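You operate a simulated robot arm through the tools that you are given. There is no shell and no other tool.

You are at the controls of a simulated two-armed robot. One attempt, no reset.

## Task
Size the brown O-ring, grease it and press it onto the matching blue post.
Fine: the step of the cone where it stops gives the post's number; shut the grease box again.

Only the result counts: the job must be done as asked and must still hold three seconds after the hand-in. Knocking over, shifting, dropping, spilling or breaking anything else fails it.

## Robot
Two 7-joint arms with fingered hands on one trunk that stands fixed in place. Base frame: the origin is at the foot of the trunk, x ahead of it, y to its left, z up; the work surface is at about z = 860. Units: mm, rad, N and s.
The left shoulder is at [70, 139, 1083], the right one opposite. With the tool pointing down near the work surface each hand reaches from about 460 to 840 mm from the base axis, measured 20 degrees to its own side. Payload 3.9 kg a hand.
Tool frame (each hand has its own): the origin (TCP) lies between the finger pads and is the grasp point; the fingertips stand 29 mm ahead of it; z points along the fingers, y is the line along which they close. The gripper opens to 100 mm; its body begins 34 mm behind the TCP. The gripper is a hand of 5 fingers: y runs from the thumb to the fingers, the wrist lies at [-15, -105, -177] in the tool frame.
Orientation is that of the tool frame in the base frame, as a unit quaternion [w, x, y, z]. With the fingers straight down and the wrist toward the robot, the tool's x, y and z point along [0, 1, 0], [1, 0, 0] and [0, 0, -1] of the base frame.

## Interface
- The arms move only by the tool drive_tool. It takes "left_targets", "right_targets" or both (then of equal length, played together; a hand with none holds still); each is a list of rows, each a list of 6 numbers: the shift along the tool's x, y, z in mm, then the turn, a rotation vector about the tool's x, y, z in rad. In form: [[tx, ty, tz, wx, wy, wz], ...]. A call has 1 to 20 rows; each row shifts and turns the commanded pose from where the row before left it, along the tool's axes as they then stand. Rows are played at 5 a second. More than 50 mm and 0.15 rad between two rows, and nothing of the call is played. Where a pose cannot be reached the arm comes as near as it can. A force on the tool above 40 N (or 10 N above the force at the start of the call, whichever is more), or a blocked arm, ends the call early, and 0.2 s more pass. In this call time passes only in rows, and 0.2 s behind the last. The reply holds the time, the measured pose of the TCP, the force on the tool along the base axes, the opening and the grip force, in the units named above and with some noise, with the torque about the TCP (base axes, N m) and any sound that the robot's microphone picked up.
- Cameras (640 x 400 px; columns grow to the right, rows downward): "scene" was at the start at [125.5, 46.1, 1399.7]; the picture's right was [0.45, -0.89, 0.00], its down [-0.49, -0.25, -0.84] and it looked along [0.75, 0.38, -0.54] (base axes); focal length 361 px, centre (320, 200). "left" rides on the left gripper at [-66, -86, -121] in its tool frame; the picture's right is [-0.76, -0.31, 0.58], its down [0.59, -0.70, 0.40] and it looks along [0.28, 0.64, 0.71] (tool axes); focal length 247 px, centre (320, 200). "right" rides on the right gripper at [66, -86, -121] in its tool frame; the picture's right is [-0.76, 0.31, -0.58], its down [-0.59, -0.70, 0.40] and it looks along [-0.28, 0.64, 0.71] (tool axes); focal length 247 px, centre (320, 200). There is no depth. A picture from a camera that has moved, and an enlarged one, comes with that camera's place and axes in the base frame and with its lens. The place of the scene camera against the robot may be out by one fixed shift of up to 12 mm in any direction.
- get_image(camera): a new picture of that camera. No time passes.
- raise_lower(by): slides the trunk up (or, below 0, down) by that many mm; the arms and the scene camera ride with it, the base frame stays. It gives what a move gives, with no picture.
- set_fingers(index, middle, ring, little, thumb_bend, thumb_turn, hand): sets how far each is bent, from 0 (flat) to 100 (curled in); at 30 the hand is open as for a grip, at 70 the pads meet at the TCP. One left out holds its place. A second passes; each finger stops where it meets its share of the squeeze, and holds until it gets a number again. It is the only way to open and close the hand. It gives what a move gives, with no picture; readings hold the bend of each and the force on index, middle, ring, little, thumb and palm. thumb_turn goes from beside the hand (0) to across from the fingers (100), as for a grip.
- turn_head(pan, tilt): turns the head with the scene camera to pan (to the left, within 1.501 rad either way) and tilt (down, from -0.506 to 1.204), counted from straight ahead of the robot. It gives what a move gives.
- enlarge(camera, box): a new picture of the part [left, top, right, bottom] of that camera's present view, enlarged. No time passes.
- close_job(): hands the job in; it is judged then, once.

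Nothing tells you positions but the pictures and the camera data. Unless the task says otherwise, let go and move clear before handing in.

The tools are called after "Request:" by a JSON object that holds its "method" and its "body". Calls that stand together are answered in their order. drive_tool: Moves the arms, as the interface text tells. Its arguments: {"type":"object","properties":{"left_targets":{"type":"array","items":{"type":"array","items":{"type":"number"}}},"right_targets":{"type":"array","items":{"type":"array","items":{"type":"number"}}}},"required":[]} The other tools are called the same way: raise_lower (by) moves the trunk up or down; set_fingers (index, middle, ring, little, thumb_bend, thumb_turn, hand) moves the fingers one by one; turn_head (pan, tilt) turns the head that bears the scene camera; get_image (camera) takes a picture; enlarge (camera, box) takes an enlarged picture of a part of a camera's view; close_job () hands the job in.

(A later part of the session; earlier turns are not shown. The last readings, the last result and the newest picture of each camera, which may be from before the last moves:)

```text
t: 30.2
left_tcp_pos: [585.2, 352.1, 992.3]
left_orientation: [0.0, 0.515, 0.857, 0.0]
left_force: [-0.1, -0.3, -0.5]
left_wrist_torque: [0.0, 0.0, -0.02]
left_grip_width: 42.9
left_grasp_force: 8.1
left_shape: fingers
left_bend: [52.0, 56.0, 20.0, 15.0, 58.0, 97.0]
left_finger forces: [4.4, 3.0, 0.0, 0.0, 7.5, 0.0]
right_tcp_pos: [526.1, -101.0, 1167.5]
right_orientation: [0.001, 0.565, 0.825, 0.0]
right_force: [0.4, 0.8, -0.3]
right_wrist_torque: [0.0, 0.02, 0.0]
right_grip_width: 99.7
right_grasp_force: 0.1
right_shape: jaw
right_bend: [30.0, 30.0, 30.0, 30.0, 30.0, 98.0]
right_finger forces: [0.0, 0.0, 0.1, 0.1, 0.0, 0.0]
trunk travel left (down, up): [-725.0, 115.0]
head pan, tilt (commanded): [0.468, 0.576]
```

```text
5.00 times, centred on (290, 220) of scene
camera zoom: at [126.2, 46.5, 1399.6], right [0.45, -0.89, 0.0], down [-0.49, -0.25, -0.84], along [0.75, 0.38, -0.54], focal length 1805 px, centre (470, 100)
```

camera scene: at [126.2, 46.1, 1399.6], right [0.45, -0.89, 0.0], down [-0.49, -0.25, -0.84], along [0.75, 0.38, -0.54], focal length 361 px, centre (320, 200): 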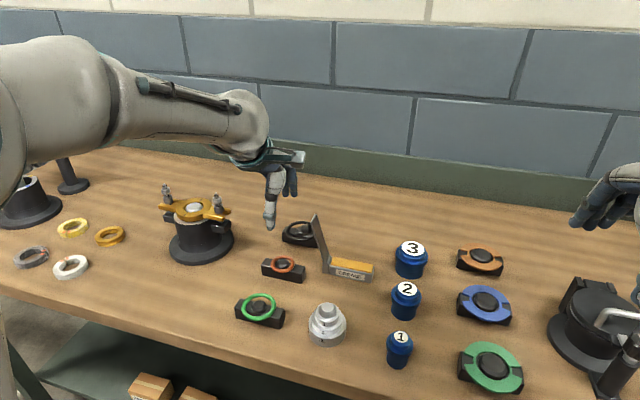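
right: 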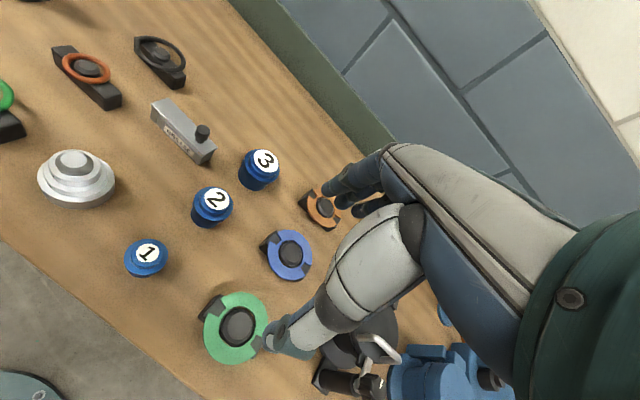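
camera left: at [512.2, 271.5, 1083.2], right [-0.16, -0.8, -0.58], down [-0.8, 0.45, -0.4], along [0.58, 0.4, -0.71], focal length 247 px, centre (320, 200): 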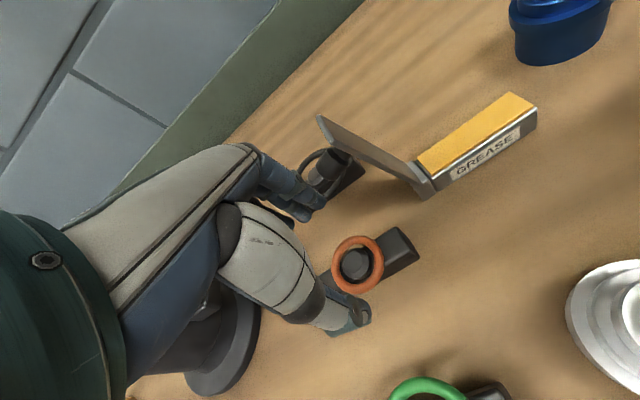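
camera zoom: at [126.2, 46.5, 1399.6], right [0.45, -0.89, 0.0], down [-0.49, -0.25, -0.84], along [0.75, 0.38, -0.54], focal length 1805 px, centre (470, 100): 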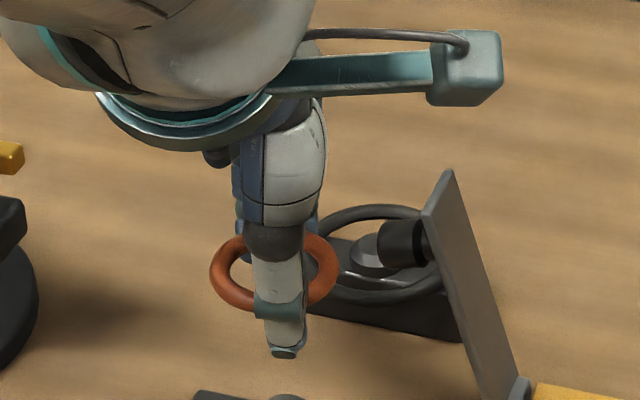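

The ring is held firmly near the fingertips and looks level. Next I carry it over to the cone (about [499, 208]) at z≈1000 and check alignment.

Request:
{"method": "drive_tool", "body": {"left_targets": [[-10, -16, -4, 0, 0, 0], [-14.5, -24, -4, 0, 0, 0], [-14.5, -24, 0, 0, 0, 0], [-14.5, -24, 0, 0, 0, 0], [-14.5, -24, 0, 0, 0, 0], [-11, -18, 0, 0, 0, 0], [-7.9, -13.4, 0, 0, 0, 0], [0, 0, 0, 0, 0, 0]]}}

Request:
{"method": "get_image", "body": {"camera": "left"}}

Request:
{"method": "get_image", "body": {"camera": "scene"}}

```text
t: 32.0
left_tcp_pos: [520.3, 219.4, 983.0]
left_orientation: [0.005, 0.512, 0.859, -0.011]
left_force: [0.4, -0.2, 0.0]
left_wrist_torque: [0.01, -0.01, 0.03]
left_grip_width: 42.7
left_grasp_force: 7.9
left_shape: fingers
left_bend: [52.0, 56.0, 20.0, 15.0, 58.0, 97.0]
left_finger forces: [4.4, 3.1, 0.0, 0.0, 7.4, 0.0]
left hand out of reach, approached as far as the arm can: row 5, 6, 7
right_tcp_pos: [526.3, -100.6, 1166.6]
right_orientation: [0.001, 0.565, 0.825, 0.001]
right_force: [0.4, 0.2, -0.5]
right_wrist_torque: [-0.01, -0.04, 0.04]
right_grip_width: 99.6
right_grasp_force: 0.0
right_shape: jaw
right_bend: [30.0, 30.0, 30.0, 30.0, 30.0, 98.0]
right_finger forces: [0.0, 0.0, 0.0, 0.0, 0.1, 0.1]
trunk travel left (down, up): [-725.0, 115.0]
head pan, tilt (commanded): [0.468, 0.576]
```

```text
taken
camera left: at [477.3, 123.0, 1105.8], right [0.09, -0.83, -0.56], down [-0.9, 0.17, -0.4], along [0.43, 0.54, -0.73], focal length 247 px, centre (320, 200)
```

left: 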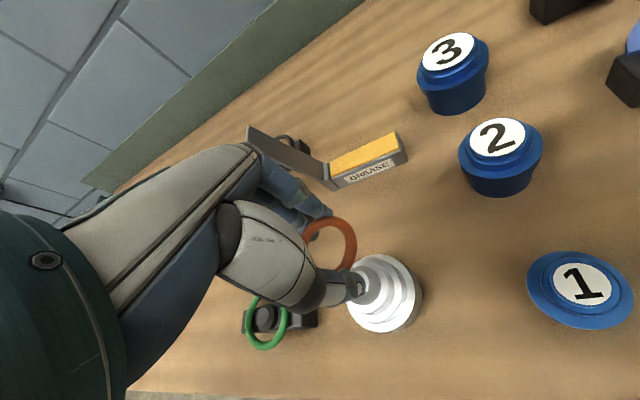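

```text
taken
camera scene: at [125.7, 46.3, 1399.7], right [0.45, -0.89, 0.0], down [-0.49, -0.25, -0.84], along [0.75, 0.38, -0.54], focal length 361 px, centre (320, 200)
```

scene: 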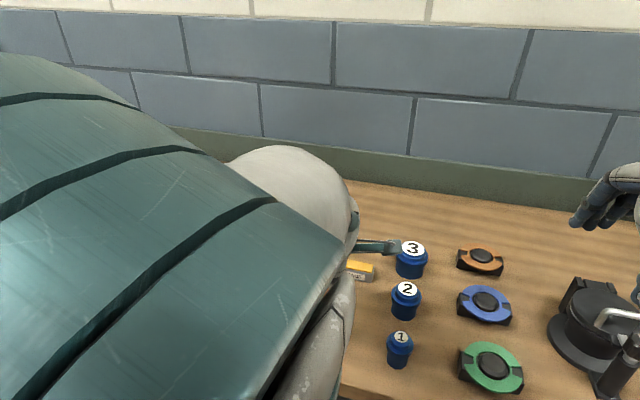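

The cone is too close in for the arm at this height. Raising the trunk by 100 mm should give the arm more room to work near the body.

Request:
{"method": "raise_lower", "body": {"by": 100}}

Request:
{"method": "get_image", "body": {"camera": "left"}}

```text
t: 33.3
left_tcp_pos: [522.8, 216.2, 1083.3]
left_orientation: [0.007, 0.515, 0.857, -0.01]
left_force: [0.3, -0.4, -0.1]
left_wrist_torque: [0.01, 0.01, 0.01]
left_grip_width: 42.7
left_grasp_force: 7.3
left_shape: fingers
left_bend: [52.0, 56.0, 20.0, 15.0, 58.0, 97.0]
left_finger forces: [4.4, 3.1, 0.0, 0.1, 7.4, 0.0]
right_tcp_pos: [526.4, -102.4, 1266.7]
right_orientation: [0.001, 0.564, 0.825, 0.0]
right_force: [0.3, -0.6, -0.5]
right_wrist_torque: [0.01, -0.01, 0.03]
right_grip_width: 99.7
right_grasp_force: 0.0
right_shape: jaw
right_bend: [30.0, 30.0, 30.0, 30.0, 30.0, 98.0]
right_finger forces: [0.0, 0.0, 0.1, 0.0, 0.0, 0.0]
trunk travel left (down, up): [-825.0, 15.0]
head pan, tilt (commanded): [0.468, 0.576]
```

```text
taken
camera left: at [476.8, 120.4, 1207.2], right [0.09, -0.83, -0.56], down [-0.9, 0.18, -0.4], along [0.43, 0.53, -0.73], focal length 247 px, centre (320, 200)
```

left: 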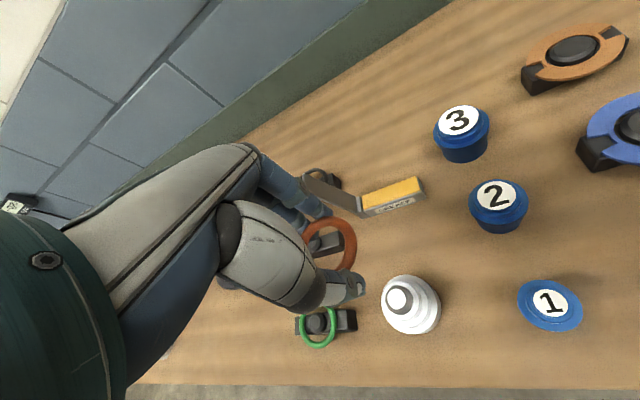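

Trunk raised. Now I lower the hand by about 80 mm and see where it settles.

Request:
{"method": "drive_tool", "body": {"left_targets": [[0, 0, 20, 0, 0, 0], [0, 0, 20, 0, 0, 0], [0, 0, 20, 0, 0, 0], [0, 0, 20, 0, 0, 0], [0, 0, 0, 0, 0, 0]]}}

Request:
{"method": "get_image", "body": {"camera": "left"}}

Request:
{"method": "get_image", "body": {"camera": "scene"}}

```text
t: 34.5
left_tcp_pos: [523.5, 214.1, 1010.9]
left_orientation: [0.017, 0.511, 0.859, -0.013]
left_force: [0.3, 0.4, 0.6]
left_wrist_torque: [0.02, -0.02, -0.04]
left_grip_width: 43.0
left_grasp_force: 7.2
left_shape: fingers
left_bend: [52.0, 57.0, 20.0, 15.0, 58.0, 97.0]
left_finger forces: [4.4, 2.9, 0.0, 0.0, 7.4, 0.0]
right_tcp_pos: [527.0, -101.7, 1268.9]
right_orientation: [0.0, 0.565, 0.825, 0.0]
right_force: [-0.6, 0.2, 0.3]
right_wrist_torque: [-0.01, 0.03, -0.01]
right_grip_width: 99.8
right_grasp_force: 0.1
right_shape: jaw
right_bend: [30.0, 30.0, 30.0, 30.0, 30.0, 98.0]
right_finger forces: [0.0, 0.1, 0.0, 0.0, 0.1, 0.1]
trunk travel left (down, up): [-825.0, 15.0]
head pan, tilt (commanded): [0.468, 0.576]
```

```text
taken
camera left: at [477.6, 121.1, 1135.0], right [0.1, -0.83, -0.54], down [-0.89, 0.16, -0.42], along [0.44, 0.53, -0.73], focal length 247 px, centre (320, 200)
```

left: 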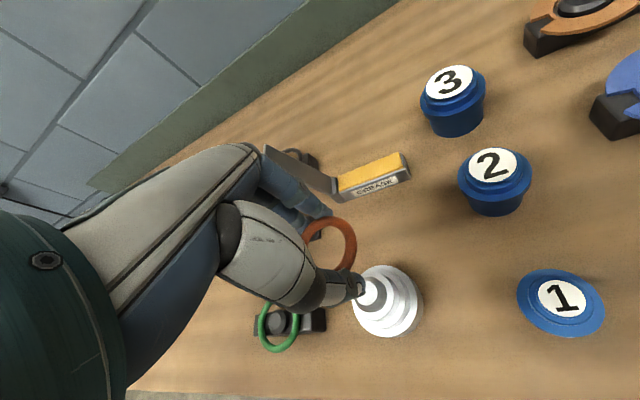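

```text
taken
camera scene: at [125.3, 46.0, 1499.7], right [0.45, -0.89, 0.0], down [-0.49, -0.25, -0.84], along [0.75, 0.38, -0.54], focal length 361 px, centre (320, 200)
```

scene: 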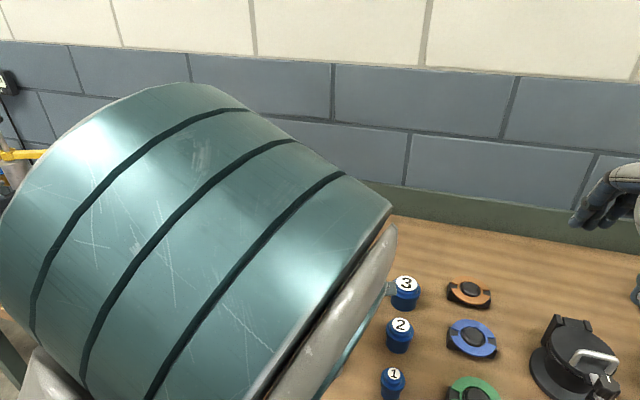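

The arm is at a joint limit (tool tilted about 2.4°), probably because of the leftward yaw. I turn the yaw back towards 10° and see whether the reach recovers.

Request:
{"method": "drive_tool", "body": {"left_targets": [[0, 0, 0, 0, 0, 0.1], [0, 0, 0, 0, 0, 0.1], [0, 0, 0, 0, 0, 0.1], [0, 0, 0, 0, 0, 0], [0, 0, 0, 0, 0, 0]]}}

Request:
{"method": "get_image", "body": {"camera": "left"}}

```text
t: 35.7
left_tcp_pos: [522.2, 216.8, 1004.2]
left_orientation: [0.0, 0.639, 0.769, 0.0]
left_force: [-0.6, -0.5, 0.3]
left_wrist_torque: [-0.02, -0.01, -0.03]
left_grip_width: 42.7
left_grasp_force: 8.1
left_shape: fingers
left_bend: [52.0, 57.0, 20.0, 15.0, 58.0, 97.0]
left_finger forces: [4.5, 3.1, 0.1, 0.0, 7.4, 0.0]
right_tcp_pos: [525.8, -100.9, 1269.0]
right_orientation: [0.001, 0.565, 0.825, 0.0]
right_force: [0.1, 0.3, -0.7]
right_wrist_torque: [-0.01, 0.0, 0.02]
right_grip_width: 99.9
right_grasp_force: 0.1
right_shape: jaw
right_bend: [30.0, 30.0, 30.0, 30.0, 30.0, 98.0]
right_finger forces: [0.0, 0.0, 0.1, 0.1, 0.0, 0.0]
trunk travel left (down, up): [-825.0, 15.0]
head pan, tilt (commanded): [0.468, 0.576]
```

```text
taken
camera left: at [449.2, 136.6, 1124.6], right [-0.16, -0.8, -0.58], down [-0.8, 0.45, -0.4], along [0.58, 0.4, -0.71], focal length 247 px, centre (320, 200)
```

left: 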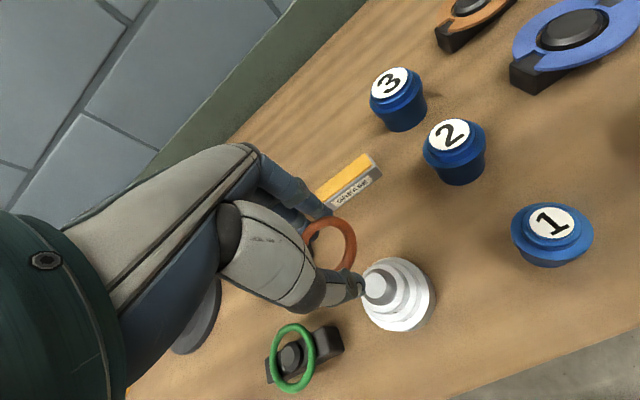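

Yaw 10.6° is fully reachable again. I zoom in to locate the cone's axis from here.

Request:
{"method": "enlarge", "body": {"camera": "left", "box": [290, 190, 450, 340]}}

Request:
{"method": "get_image", "body": {"camera": "right"}}

```text
2.67 times, centred on (370, 265) of left
camera zoom: at [449.2, 136.6, 1124.6], right [-0.16, -0.8, -0.58], down [-0.8, 0.45, -0.4], along [0.58, 0.4, -0.71], focal length 659 px, centre (187, 27)
```

zoom: 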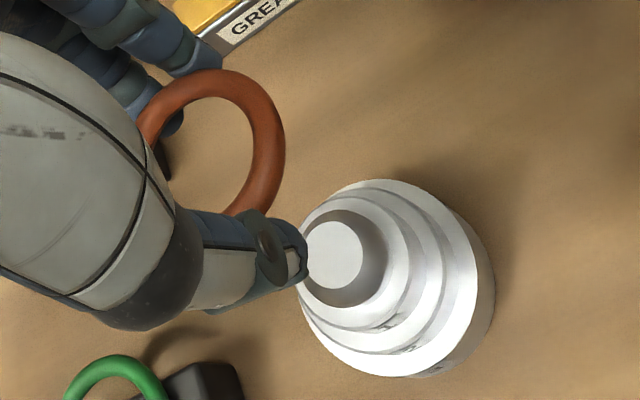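

```text
taken
camera right: at [422.2, -71.1, 1388.5], right [0.56, -0.6, 0.58], down [-0.44, -0.8, -0.4], along [0.7, -0.03, -0.71], focal length 247 px, centre (320, 200)
```

right: 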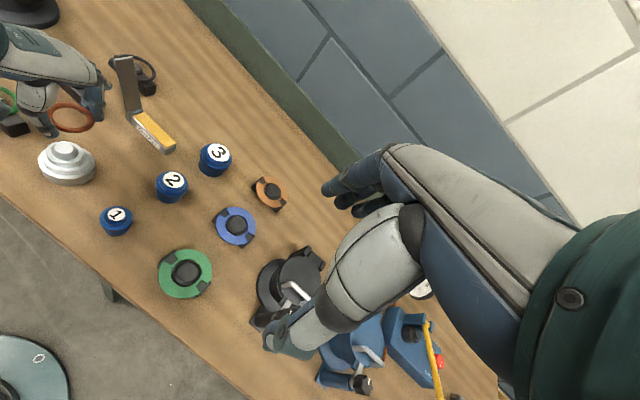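

The ring is centred in the grip about 19 mm below the TCP. The cone axis comes out near [502, 210]; I move over it and down to z≈975.

Request:
{"method": "drive_tool", "body": {"left_targets": [[-1.5, -11, 0, 0, 0, 0], [-1.4, -10.6, 0, 0, 0, 0], [0, 0, 15, 0, 0, 0], [0, 0, 15, 0, 0, 0], [0, 0, 0, 0, 0, 0]]}}

Request:
{"method": "enlarge", "body": {"camera": "left", "box": [260, 170, 420, 320]}}

Request:
{"method": "enlarge", "body": {"camera": "right", "box": [0, 50, 150, 200]}}

```text
t: 36.9
left_tcp_pos: [500.1, 210.4, 975.3]
left_orientation: [-0.001, 0.638, 0.77, 0.0]
left_force: [0.2, 0.7, -0.2]
left_wrist_torque: [0.01, -0.03, 0.0]
left_grip_width: 42.6
left_grasp_force: 7.2
left_shape: fingers
left_bend: [52.0, 57.0, 20.0, 15.0, 58.0, 97.0]
left_finger forces: [4.4, 3.1, 0.0, 0.0, 7.5, 0.1]
right_tcp_pos: [525.4, -101.1, 1268.1]
right_orientation: [0.001, 0.565, 0.825, 0.001]
right_force: [-0.9, -0.1, -0.2]
right_wrist_torque: [0.01, -0.01, -0.03]
right_grip_width: 99.7
right_grasp_force: 0.1
right_shape: jaw
right_bend: [30.0, 30.0, 30.0, 30.0, 30.0, 98.0]
right_finger forces: [0.0, 0.0, 0.0, 0.0, 0.0, 0.0]
trunk travel left (down, up): [-825.0, 15.0]
head pan, tilt (commanded): [0.468, 0.576]
```

```text
2.67 times, centred on (340, 245) of left
camera zoom: at [428.6, 129.3, 1095.4], right [-0.16, -0.8, -0.58], down [-0.8, 0.45, -0.4], along [0.58, 0.4, -0.71], focal length 659 px, centre (267, 80)
```

zoom: 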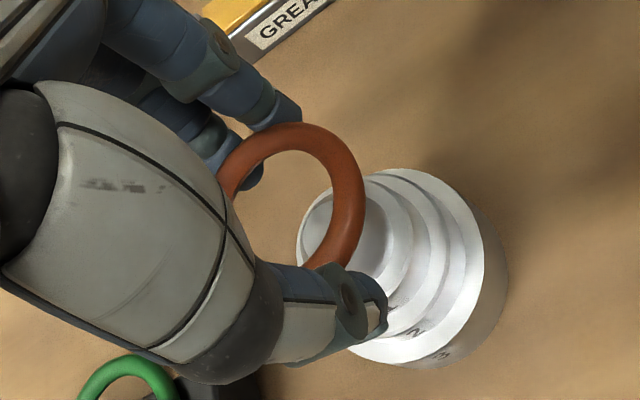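

```text
2.67 times, centred on (75, 125) of right
camera zoom: at [421.7, -71.2, 1388.7], right [0.56, -0.6, 0.58], down [-0.44, -0.8, -0.4], along [0.7, -0.03, -0.71], focal length 659 px, centre (973, 400)
```

zoom: 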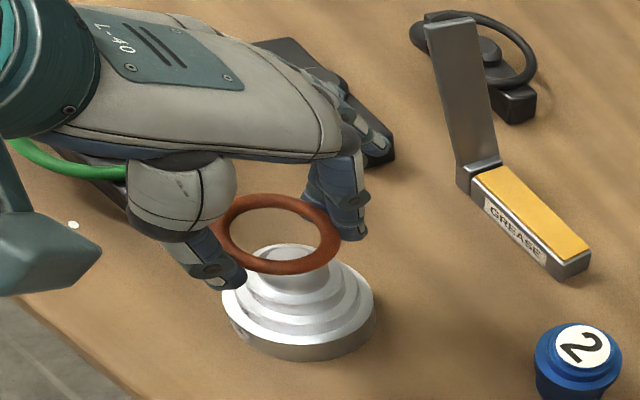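

Both views show the ring nearly above the cone. I zoom in from the right camera to verify the alignment before lowering.

Request:
{"method": "enlarge", "body": {"camera": "right", "box": [40, 110, 100, 190]}}

Request:
{"method": "enlarge", "body": {"camera": "left", "box": [310, 205, 390, 310]}}

```text
5.00 times, centred on (70, 150) of right
camera zoom: at [421.7, -71.2, 1388.7], right [0.56, -0.6, 0.58], down [-0.44, -0.8, -0.4], along [0.7, -0.03, -0.71], focal length 1235 px, centre (1570, 450)
```

zoom: 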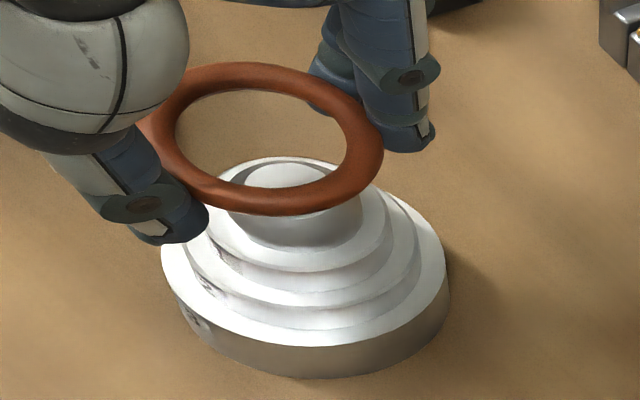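

```text
3.81 times, centred on (350, 258) of left
camera zoom: at [428.6, 129.3, 1095.4], right [-0.16, -0.8, -0.58], down [-0.8, 0.45, -0.4], along [0.58, 0.4, -0.71], focal length 941 px, centre (206, -19)
```

zoom: 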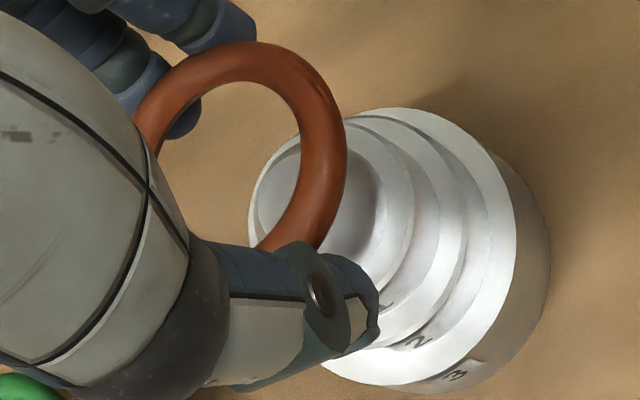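

The ring is within about 3 mm of the cone axis. I lower until the ring is just above the top of the boss, where there's hardly any parallax, and check again.

Request:
{"method": "drive_tool", "body": {"left_targets": [[1, 1.5, 8, 0, 0, 0], [0, 0, 8, 0, 0, 0], [0, 0, 4, 0, 0, 0], [0, 0, 0, 0, 0, 0]]}}

Request:
{"method": "enlarge", "body": {"camera": "right", "box": [40, 110, 100, 190]}}

Request:
{"method": "enlarge", "body": {"camera": "left", "box": [290, 185, 390, 300]}}

```text
t: 37.9
left_tcp_pos: [502.0, 212.4, 954.5]
left_orientation: [0.001, 0.638, 0.77, 0.0]
left_force: [-0.1, -0.2, 0.1]
left_wrist_torque: [0.0, 0.03, -0.01]
left_grip_width: 42.5
left_grasp_force: 7.1
left_shape: fingers
left_bend: [52.0, 57.0, 20.0, 15.0, 58.0, 97.0]
left_finger forces: [4.4, 3.1, 0.0, 0.1, 7.4, 0.1]
right_tcp_pos: [527.0, -102.5, 1267.1]
right_orientation: [0.001, 0.565, 0.825, 0.001]
right_force: [0.5, -1.1, -0.8]
right_wrist_torque: [0.02, -0.01, 0.0]
right_grip_width: 99.9
right_grasp_force: 0.1
right_shape: jaw
right_bend: [30.0, 30.0, 30.0, 30.0, 30.0, 98.0]
right_finger forces: [0.0, 0.0, 0.0, 0.0, 0.1, 0.1]
trunk travel left (down, up): [-825.0, 15.0]
head pan, tilt (commanded): [0.468, 0.576]
```

```text
5.00 times, centred on (70, 150) of right
camera zoom: at [422.3, -71.1, 1388.5], right [0.56, -0.6, 0.58], down [-0.44, -0.8, -0.4], along [0.7, -0.03, -0.71], focal length 1235 px, centre (1570, 450)
```

zoom: 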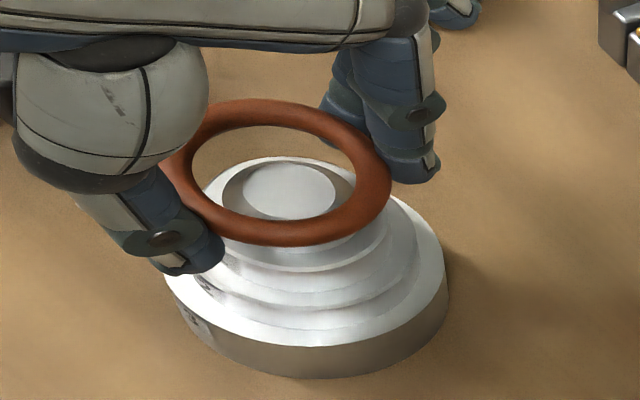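

```text
3.48 times, centred on (340, 242) of left
camera zoom: at [430.2, 131.2, 1074.6], right [-0.16, -0.8, -0.58], down [-0.8, 0.45, -0.4], along [0.58, 0.4, -0.71], focal length 859 px, centre (250, 52)
```

zoom: 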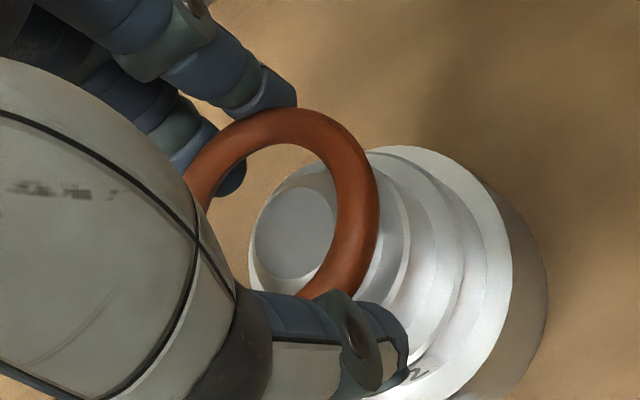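

The ring is just above the boss and aligned to within about 1.5 mm. I correct slightly and go down 8 mm so that the boss starts to enter the ring.

Request:
{"method": "drive_tool", "body": {"left_targets": [[-0.6, 1.4, 4, 0, 0, 0], [0, 0, 4, 0, 0, 0], [0, 0, 3, 0, 0, 0], [0, 0, 0, 0, 0, 0]]}}

Request:
{"method": "enlarge", "body": {"camera": "right", "box": [40, 110, 100, 190]}}

Request:
{"method": "enlarge", "body": {"camera": "left", "box": [290, 185, 390, 300]}}

```text
t: 38.9
left_tcp_pos: [505.3, 212.0, 943.7]
left_orientation: [0.0, 0.638, 0.77, 0.0]
left_force: [-0.2, -0.2, 0.4]
left_wrist_torque: [-0.02, -0.02, 0.01]
left_grip_width: 42.7
left_grasp_force: 7.3
left_shape: fingers
left_bend: [52.0, 57.0, 20.0, 15.0, 58.0, 97.0]
left_finger forces: [4.4, 3.1, 0.0, 0.1, 7.3, 0.0]
right_tcp_pos: [525.6, -100.9, 1267.7]
right_orientation: [0.0, 0.565, 0.825, 0.0]
right_force: [-1.0, 0.3, 0.0]
right_wrist_torque: [0.03, -0.01, 0.01]
right_grip_width: 99.9
right_grasp_force: 0.0
right_shape: jaw
right_bend: [30.0, 30.0, 30.0, 30.0, 30.0, 98.0]
right_finger forces: [0.0, 0.0, 0.0, 0.1, 0.0, 0.0]
trunk travel left (down, up): [-825.0, 15.0]
head pan, tilt (commanded): [0.468, 0.576]
```

```text
5.00 times, centred on (70, 150) of right
camera zoom: at [422.3, -71.2, 1388.5], right [0.56, -0.6, 0.58], down [-0.44, -0.8, -0.4], along [0.7, -0.03, -0.71], focal length 1235 px, centre (1570, 450)
```

zoom: 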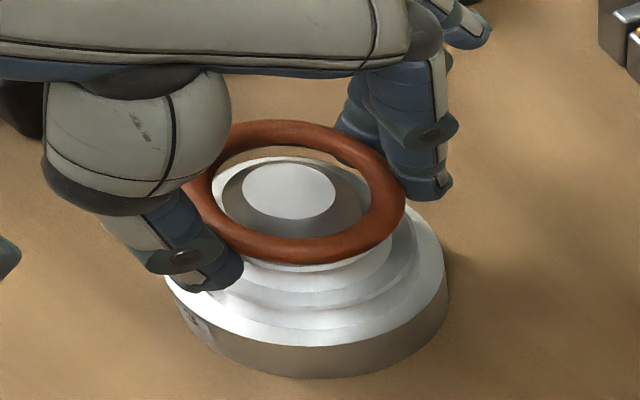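

```text
3.48 times, centred on (340, 242) of left
camera zoom: at [432.6, 130.8, 1063.5], right [-0.16, -0.8, -0.58], down [-0.8, 0.45, -0.4], along [0.58, 0.4, -0.71], focal length 859 px, centre (250, 52)
```

zoom: 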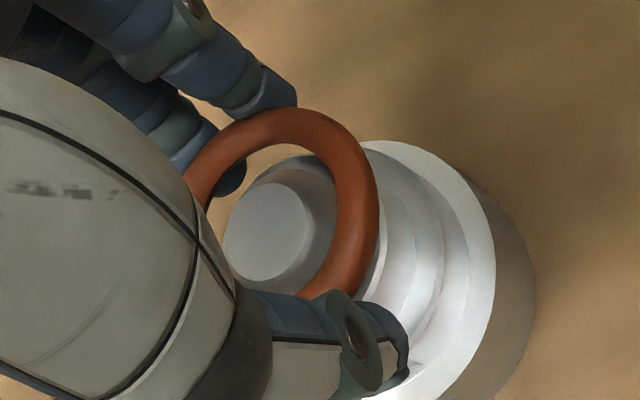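

The boss is inside the ring and well centred, no contact force. I lower slowly onto the first ledge and watch the force.

Request:
{"method": "drive_tool", "body": {"left_targets": [[0, -0.6, 2, 0, 0, 0], [0, 0, 2, 0, 0, 0], [0, 0, 1, 0, 0, 0], [0, 0, 0, 0, 0, 0]]}}

Request:
{"method": "enlarge", "body": {"camera": "right", "box": [40, 110, 100, 190]}}

Request:
{"method": "enlarge", "body": {"camera": "left", "box": [290, 185, 390, 300]}}

```text
t: 39.9
left_tcp_pos: [503.8, 210.7, 937.1]
left_orientation: [0.0, 0.638, 0.77, 0.0]
left_force: [2.3, 1.9, 1.6]
left_wrist_torque: [0.05, -0.09, 0.03]
left_grip_width: 42.4
left_grasp_force: 8.1
left_shape: fingers
left_bend: [52.0, 56.0, 20.0, 15.0, 58.0, 97.0]
left_finger forces: [5.1, 4.7, 0.1, 0.0, 6.9, 0.0]
right_tcp_pos: [526.8, -101.1, 1267.4]
right_orientation: [0.001, 0.565, 0.825, 0.001]
right_force: [-1.1, 0.0, 0.2]
right_wrist_torque: [0.03, -0.01, 0.0]
right_grip_width: 99.9
right_grasp_force: 0.0
right_shape: jaw
right_bend: [30.0, 30.0, 30.0, 30.0, 30.0, 98.0]
right_finger forces: [0.1, 0.1, 0.0, 0.0, 0.0, 0.0]
trunk travel left (down, up): [-825.0, 15.0]
head pan, tilt (commanded): [0.468, 0.576]
```

```text
5.00 times, centred on (70, 150) of right
camera zoom: at [422.5, -71.0, 1388.4], right [0.56, -0.6, 0.58], down [-0.44, -0.8, -0.4], along [0.7, -0.03, -0.71], focal length 1235 px, centre (1570, 450)
```

zoom: 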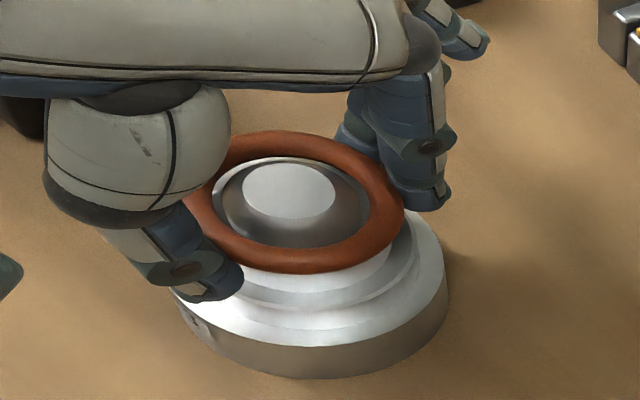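

```text
3.48 times, centred on (340, 242) of left
camera zoom: at [431.7, 130.2, 1058.7], right [-0.16, -0.8, -0.58], down [-0.8, 0.45, -0.4], along [0.58, 0.4, -0.71], focal length 859 px, centre (250, 52)
```

zoom: 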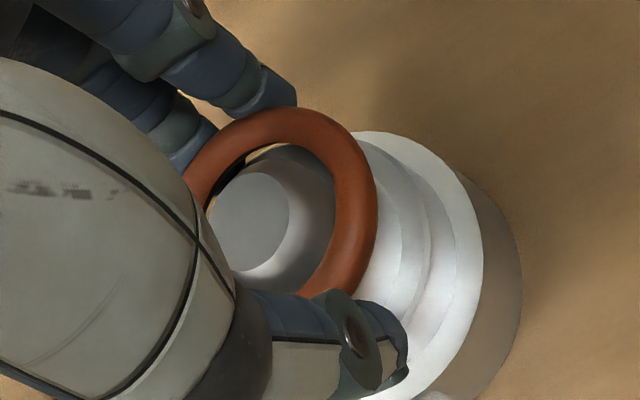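

There is slight lateral contact (the middle fingertip seems to brush the step). I shift 1 mm towards the fingers to relieve it, then lower a bit more until the ring rests on the ledge.

Request:
{"method": "drive_tool", "body": {"left_targets": [[0.6, 1.2, -0.5, 0, 0, 0], [0, 0, 0, 0, 0, 0]]}}

Request:
{"method": "drive_tool", "body": {"left_targets": [[0, 0, 1, 0, 0, 0], [0, 0, 1, 0, 0, 0], [0, 0, 0, 0, 0, 0]]}}

Request:
{"method": "enlarge", "body": {"camera": "right", "box": [40, 110, 100, 190]}}

Request:
{"method": "enlarge", "body": {"camera": "left", "box": [290, 185, 390, 300]}}

```text
t: 40.5
left_tcp_pos: [503.9, 211.7, 939.2]
left_orientation: [-0.001, 0.639, 0.769, -0.001]
left_force: [1.0, 0.3, 0.2]
left_wrist_torque: [0.0, -0.03, -0.03]
left_grip_width: 42.2
left_grasp_force: 8.1
left_shape: fingers
left_bend: [52.0, 56.0, 20.0, 15.0, 58.0, 97.0]
left_finger forces: [4.9, 3.3, 0.1, 0.0, 7.2, 0.1]
right_tcp_pos: [525.9, -101.2, 1269.9]
right_orientation: [0.0, 0.565, 0.825, 0.001]
right_force: [-0.1, 0.5, -0.9]
right_wrist_torque: [0.03, 0.0, -0.02]
right_grip_width: 100.0
right_grasp_force: 0.1
right_shape: jaw
right_bend: [30.0, 30.0, 30.0, 30.0, 30.0, 98.0]
right_finger forces: [0.1, 0.0, 0.0, 0.0, 0.0, 0.1]
trunk travel left (down, up): [-825.0, 15.0]
head pan, tilt (commanded): [0.468, 0.576]
```

```text
t: 41.3
left_tcp_pos: [503.8, 212.1, 936.9]
left_orientation: [0.0, 0.638, 0.77, 0.0]
left_force: [0.9, 0.1, -0.7]
left_wrist_torque: [0.0, 0.01, -0.01]
left_grip_width: 42.2
left_grasp_force: 8.1
left_shape: fingers
left_bend: [52.0, 57.0, 20.0, 15.0, 58.0, 97.0]
left_finger forces: [4.8, 3.1, 0.0, 0.0, 7.4, 0.0]
right_tcp_pos: [526.3, -102.4, 1268.6]
right_orientation: [0.0, 0.566, 0.825, 0.001]
right_force: [-0.3, 0.1, -0.4]
right_wrist_torque: [0.02, 0.0, 0.02]
right_grip_width: 100.0
right_grasp_force: 0.0
right_shape: jaw
right_bend: [30.0, 30.0, 30.0, 30.0, 30.0, 98.0]
right_finger forces: [0.0, 0.0, 0.1, 0.0, 0.0, 0.0]
trunk travel left (down, up): [-825.0, 15.0]
head pan, tilt (commanded): [0.468, 0.576]
```

```text
5.00 times, centred on (70, 150) of right
camera zoom: at [422.3, -71.2, 1388.5], right [0.56, -0.6, 0.58], down [-0.44, -0.8, -0.4], along [0.7, -0.03, -0.71], focal length 1235 px, centre (1570, 450)
```

zoom: 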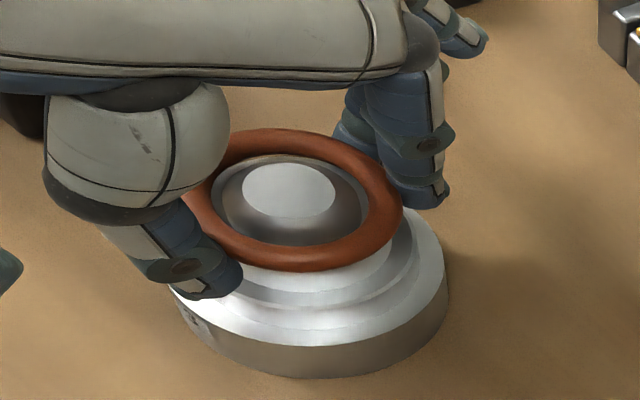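

```text
3.48 times, centred on (340, 242) of left
camera zoom: at [432.0, 131.8, 1057.4], right [-0.16, -0.8, -0.58], down [-0.8, 0.45, -0.4], along [0.58, 0.4, -0.71], focal length 859 px, centre (250, 52)
```

zoom: 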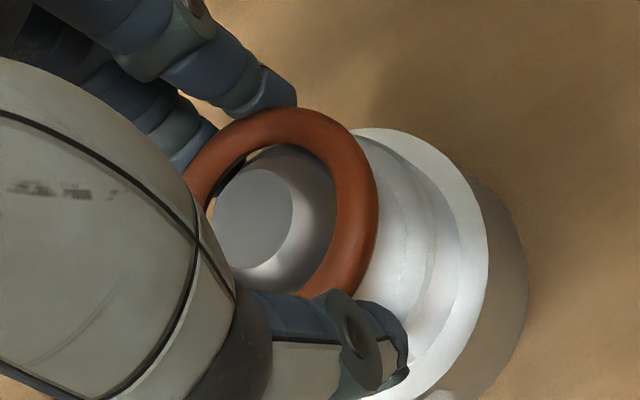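

Lateral force is gone. A few more 1 mm steps down.

Request:
{"method": "drive_tool", "body": {"left_targets": [[0, 0, 1, 0, 0, 0], [0, 0, 1, 0, 0, 0], [0, 0, 0, 0, 0, 0]]}}

Request:
{"method": "enlarge", "body": {"camera": "right", "box": [40, 110, 100, 190]}}

```text
t: 42.1
left_tcp_pos: [504.5, 212.5, 935.6]
left_orientation: [0.001, 0.638, 0.77, 0.0]
left_force: [0.1, 0.6, -0.3]
left_wrist_torque: [0.01, 0.0, -0.03]
left_grip_width: 42.1
left_grasp_force: 7.7
left_shape: fingers
left_bend: [52.0, 57.0, 20.0, 15.0, 58.0, 97.0]
left_finger forces: [4.7, 3.0, 0.0, 0.0, 7.5, 0.0]
right_tcp_pos: [525.8, -101.1, 1268.3]
right_orientation: [0.001, 0.565, 0.825, 0.001]
right_force: [-0.3, 0.2, 0.0]
right_wrist_torque: [0.01, 0.0, 0.02]
right_grip_width: 99.8
right_grasp_force: 0.0
right_shape: jaw
right_bend: [30.0, 30.0, 30.0, 30.0, 30.0, 98.0]
right_finger forces: [0.0, 0.0, 0.0, 0.1, 0.0, 0.0]
trunk travel left (down, up): [-825.0, 15.0]
head pan, tilt (commanded): [0.468, 0.576]
```

```text
5.00 times, centred on (70, 150) of right
camera zoom: at [422.3, -71.2, 1388.5], right [0.56, -0.6, 0.58], down [-0.44, -0.8, -0.4], along [0.7, -0.03, -0.71], focal length 1235 px, centre (1570, 450)
```

zoom: 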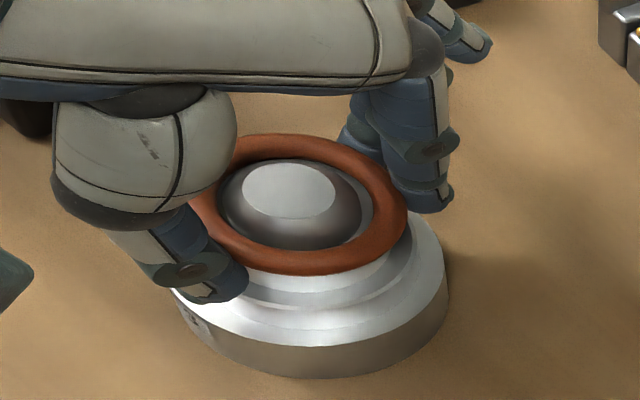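

Still free. Two more mm.

Request:
{"method": "drive_tool", "body": {"left_targets": [[0, 0, 1, 0, 0, 0], [0, 0, 1, 0, 0, 0], [0, 0, 0, 0, 0, 0]]}}

Request:
{"method": "enlarge", "body": {"camera": "right", "box": [40, 110, 100, 190]}}

Request:
{"method": "enlarge", "body": {"camera": "left", "box": [290, 185, 390, 300]}}

```text
t: 42.9
left_tcp_pos: [504.4, 212.5, 933.5]
left_orientation: [0.0, 0.639, 0.77, 0.0]
left_force: [-0.9, 0.5, 3.4]
left_wrist_torque: [-0.01, -0.03, -0.04]
left_grip_width: 42.5
left_grasp_force: 7.3
left_shape: fingers
left_bend: [52.0, 57.0, 20.0, 15.0, 58.0, 97.0]
left_finger forces: [4.5, 2.6, 0.0, 0.0, 7.4, 0.0]
right_tcp_pos: [526.2, -101.5, 1267.8]
right_orientation: [0.001, 0.565, 0.825, 0.001]
right_force: [0.3, -0.7, -1.1]
right_wrist_torque: [0.02, 0.01, 0.0]
right_grip_width: 99.6
right_grasp_force: 0.0
right_shape: jaw
right_bend: [30.0, 30.0, 30.0, 30.0, 30.0, 98.0]
right_finger forces: [0.0, 0.1, 0.0, 0.1, 0.0, 0.0]
trunk travel left (down, up): [-825.0, 15.0]
head pan, tilt (commanded): [0.468, 0.576]
```

```text
5.00 times, centred on (70, 150) of right
camera zoom: at [422.0, -71.4, 1388.6], right [0.56, -0.6, 0.58], down [-0.44, -0.8, -0.4], along [0.7, -0.03, -0.71], focal length 1235 px, centre (1570, 450)
```

zoom: 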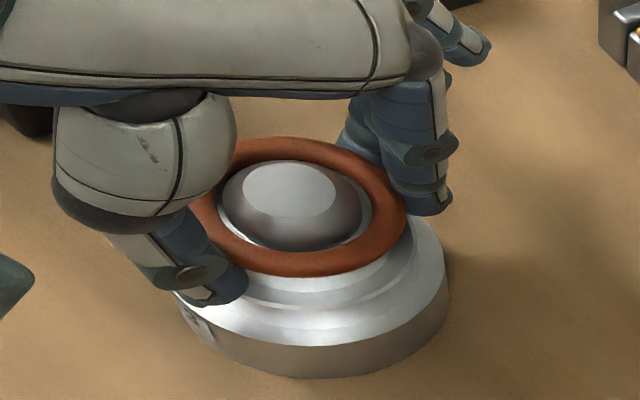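

```text
3.48 times, centred on (340, 242) of left
camera zoom: at [432.3, 131.7, 1053.0], right [-0.16, -0.8, -0.58], down [-0.8, 0.45, -0.4], along [0.58, 0.4, -0.71], focal length 859 px, centre (250, 52)
```

zoom: 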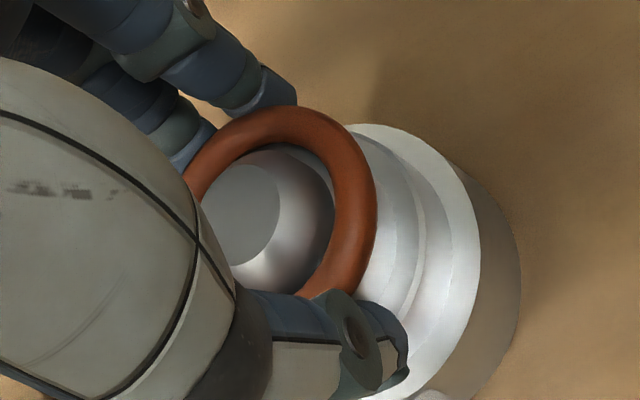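

The ring stops on ledge 1 (3.4 N, purely vertical), so post 1 is the match. I lift off and carry the ring over the grease pad.

Request:
{"method": "drive_tool", "body": {"left_targets": [[0, 0, -6, 0, 0, 0], [0, 0, -10, 0, 0, 0], [0, 0, -20, 0, 0, 0], [0, 0, -25, 0, 0, 0], [-2, 16, -4, 0, 0, 0], [-3, 26, 0, 0, 0, 0], [-3, 30, 0, 0, 0, 0], [-3, 30, 0, 0, 0, 0], [-3, 26, 0, 0, 0, 0], [-1.2, 18.7, 0, 0, 0, 0], [0, 0, 0, 0, 0, 0]]}}

Request:
{"method": "get_image", "body": {"camera": "left"}}

Request:
{"method": "get_image", "body": {"camera": "scene"}}

Request:
{"method": "enlarge", "body": {"camera": "right", "box": [20, 20, 220, 200]}}

```text
t: 45.3
left_tcp_pos: [651.4, 224.0, 995.3]
left_orientation: [0.0, 0.638, 0.77, 0.0]
left_force: [-0.4, 0.0, -0.5]
left_wrist_torque: [0.02, 0.01, -0.03]
left_grip_width: 42.7
left_grasp_force: 7.4
left_shape: fingers
left_bend: [52.0, 57.0, 20.0, 15.0, 58.0, 97.0]
left_finger forces: [4.7, 3.0, 0.1, 0.1, 7.2, 0.1]
right_tcp_pos: [525.6, -101.4, 1268.3]
right_orientation: [0.001, 0.565, 0.825, 0.001]
right_force: [-0.3, -0.2, 0.1]
right_wrist_torque: [0.0, 0.03, 0.01]
right_grip_width: 99.9
right_grasp_force: 0.0
right_shape: jaw
right_bend: [30.0, 30.0, 30.0, 30.0, 30.0, 98.0]
right_finger forces: [0.1, 0.0, 0.0, 0.1, 0.1, 0.0]
trunk travel left (down, up): [-825.0, 15.0]
head pan, tilt (commanded): [0.468, 0.576]
```

```text
taken
camera left: at [578.9, 142.4, 1116.1], right [-0.16, -0.8, -0.58], down [-0.8, 0.45, -0.4], along [0.58, 0.4, -0.71], focal length 247 px, centre (320, 200)
```

left: 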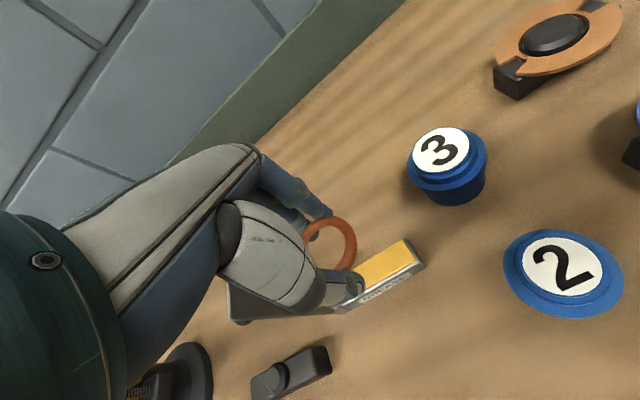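

```text
taken
camera scene: at [125.3, 46.1, 1499.7], right [0.45, -0.89, 0.0], down [-0.49, -0.25, -0.84], along [0.75, 0.38, -0.54], focal length 361 px, centre (320, 200)
```

scene: 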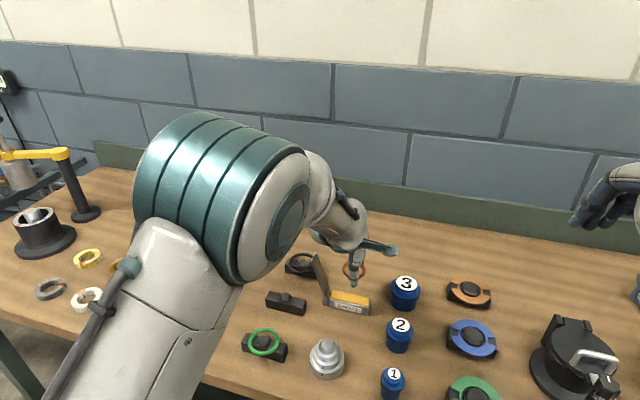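

```text
2.22 times, centred on (120, 110) of right
camera zoom: at [422.1, -71.2, 1388.6], right [0.56, -0.6, 0.58], down [-0.44, -0.8, -0.4], along [0.7, -0.03, -0.71], focal length 549 px, centre (764, 400)
```

zoom: 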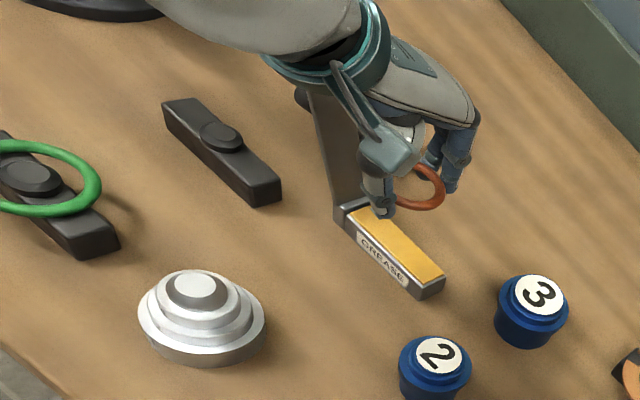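

Ring is above the pad and nothing is close by. I lower 45 mm and check the straddle over the box.

Request:
{"method": "drive_tool", "body": {"left_targets": [[0, 0, 15, 0, 0, 0], [0, 0, 15, 0, 0, 0], [0, 0, 15, 0, 0, 0], [0, 0, 0, 0, 0, 0]]}}

Request:
{"method": "enlarge", "body": {"camera": "left", "box": [260, 170, 430, 330]}}

Request:
{"method": "enlarge", "body": {"camera": "scene", "box": [310, 230, 390, 320]}}

Request:
{"method": "enlarge", "body": {"camera": "right", "box": [100, 60, 180, 160]}}

```text
t: 46.3
left_tcp_pos: [650.2, 222.4, 952.1]
left_orientation: [0.0, 0.638, 0.77, 0.001]
left_force: [-0.3, 0.1, 0.0]
left_wrist_torque: [-0.01, 0.03, 0.02]
left_grip_width: 42.3
left_grasp_force: 7.8
left_shape: fingers
left_bend: [52.0, 57.0, 20.0, 15.0, 58.0, 97.0]
left_finger forces: [4.6, 2.9, 0.0, 0.0, 7.1, 0.1]
right_tcp_pos: [526.2, -101.9, 1268.5]
right_orientation: [0.001, 0.565, 0.825, 0.0]
right_force: [0.1, 0.2, -1.1]
right_wrist_torque: [-0.02, 0.01, 0.02]
right_grip_width: 99.7
right_grasp_force: 0.2
right_shape: jaw
right_bend: [30.0, 30.0, 30.0, 30.0, 30.0, 98.0]
right_finger forces: [0.1, 0.0, 0.0, 0.0, 0.1, 0.1]
trunk travel left (down, up): [-825.0, 15.0]
head pan, tilt (commanded): [0.468, 0.576]
```

```text
2.50 times, centred on (345, 250) of left
camera zoom: at [579.0, 141.7, 1072.5], right [-0.16, -0.8, -0.58], down [-0.8, 0.45, -0.4], along [0.58, 0.4, -0.71], focal length 617 px, centre (258, 75)
```

zoom: 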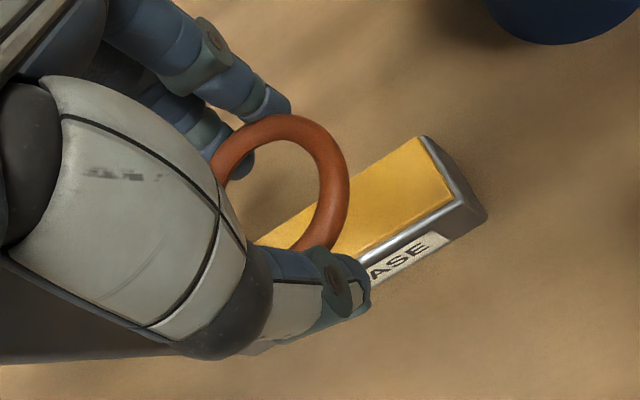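

```text
4.44 times, centred on (350, 275) of scene
camera zoom: at [125.5, 46.1, 1499.7], right [0.45, -0.89, 0.0], down [-0.49, -0.25, -0.84], along [0.75, 0.38, -0.54], focal length 1605 px, centre (187, -133)
```

zoom: 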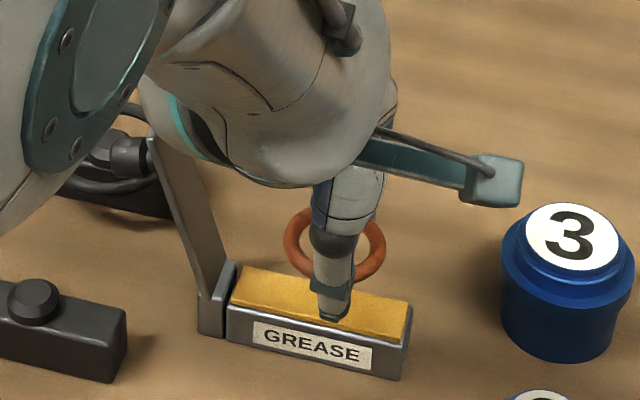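

```text
4.00 times, centred on (140, 110) of right
camera zoom: at [422.3, -71.2, 1388.5], right [0.56, -0.6, 0.58], down [-0.44, -0.8, -0.4], along [0.7, -0.03, -0.71], focal length 988 px, centre (1040, 560)
```

zoom: 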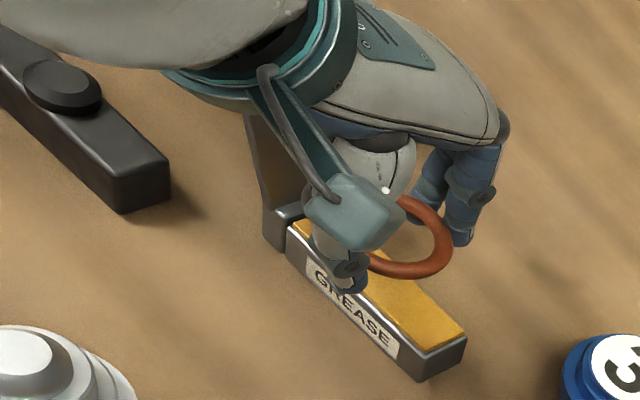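

The box's centreline is about 2 mm further back than the hand axis. I shift 1.5 mm and lower until the fingertips are just above the box walls, then check again.

Request:
{"method": "drive_tool", "body": {"left_targets": [[0, 1.6, 8, 0, 0, 0], [0, 0, 8, 0, 0, 0], [0, 0, 8, 0, 0, 0], [0, 0, 0, 0, 0, 0]]}}

Request:
{"method": "enlarge", "body": {"camera": "left", "box": [260, 170, 430, 330]}}

Request:
{"method": "enlarge", "body": {"camera": "scene", "box": [320, 255, 380, 320]}}

Request:
{"method": "enlarge", "body": {"camera": "right", "box": [110, 80, 170, 150]}}

```text
t: 47.3
left_tcp_pos: [652.1, 223.8, 928.0]
left_orientation: [0.0, 0.638, 0.77, 0.001]
left_force: [0.1, -1.0, -0.8]
left_wrist_torque: [-0.03, 0.02, 0.02]
left_grip_width: 42.4
left_grasp_force: 7.6
left_shape: fingers
left_bend: [52.0, 57.0, 20.0, 15.0, 58.0, 97.0]
left_finger forces: [4.6, 2.8, 0.0, 0.2, 7.1, 0.0]
right_tcp_pos: [526.1, -100.6, 1269.6]
right_orientation: [0.0, 0.565, 0.825, 0.001]
right_force: [0.3, 0.1, -0.1]
right_wrist_torque: [0.0, 0.0, 0.02]
right_grip_width: 100.1
right_grasp_force: 0.1
right_shape: jaw
right_bend: [30.0, 30.0, 30.0, 30.0, 30.0, 98.0]
right_finger forces: [0.1, 0.1, 0.0, 0.1, 0.0, 0.0]
trunk travel left (down, up): [-825.0, 15.0]
head pan, tilt (commanded): [0.468, 0.576]
```

```text
2.50 times, centred on (345, 250) of left
camera zoom: at [580.5, 142.2, 1048.1], right [-0.16, -0.8, -0.58], down [-0.8, 0.45, -0.4], along [0.58, 0.4, -0.71], focal length 617 px, centre (258, 75)
```

zoom: 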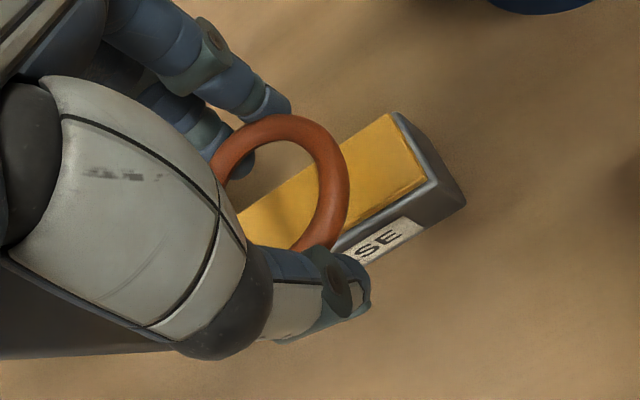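

```text
6.15 times, centred on (350, 288) of scene
camera zoom: at [125.6, 46.2, 1499.7], right [0.45, -0.89, 0.0], down [-0.49, -0.25, -0.84], along [0.75, 0.38, -0.54], focal length 2222 px, centre (135, -338)
```

zoom: 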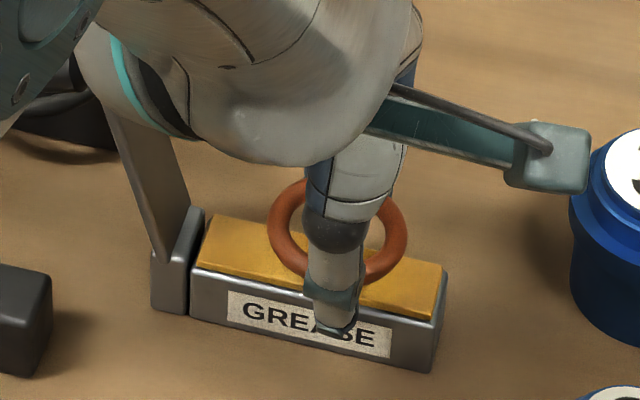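

```text
5.71 times, centred on (140, 115) of right
camera zoom: at [422.4, -71.1, 1388.5], right [0.56, -0.6, 0.58], down [-0.44, -0.8, -0.4], along [0.7, -0.03, -0.71], focal length 1411 px, centre (1349, 686)
```

zoom: 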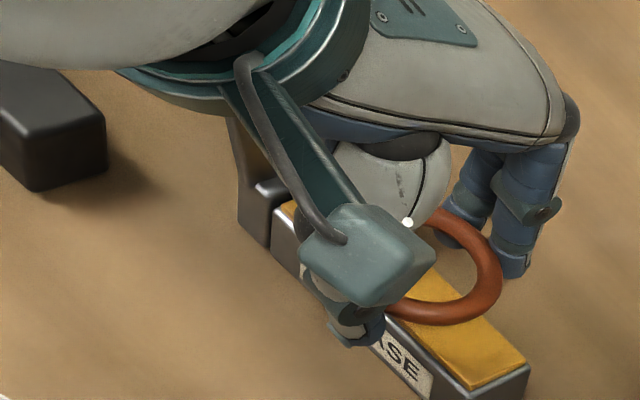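

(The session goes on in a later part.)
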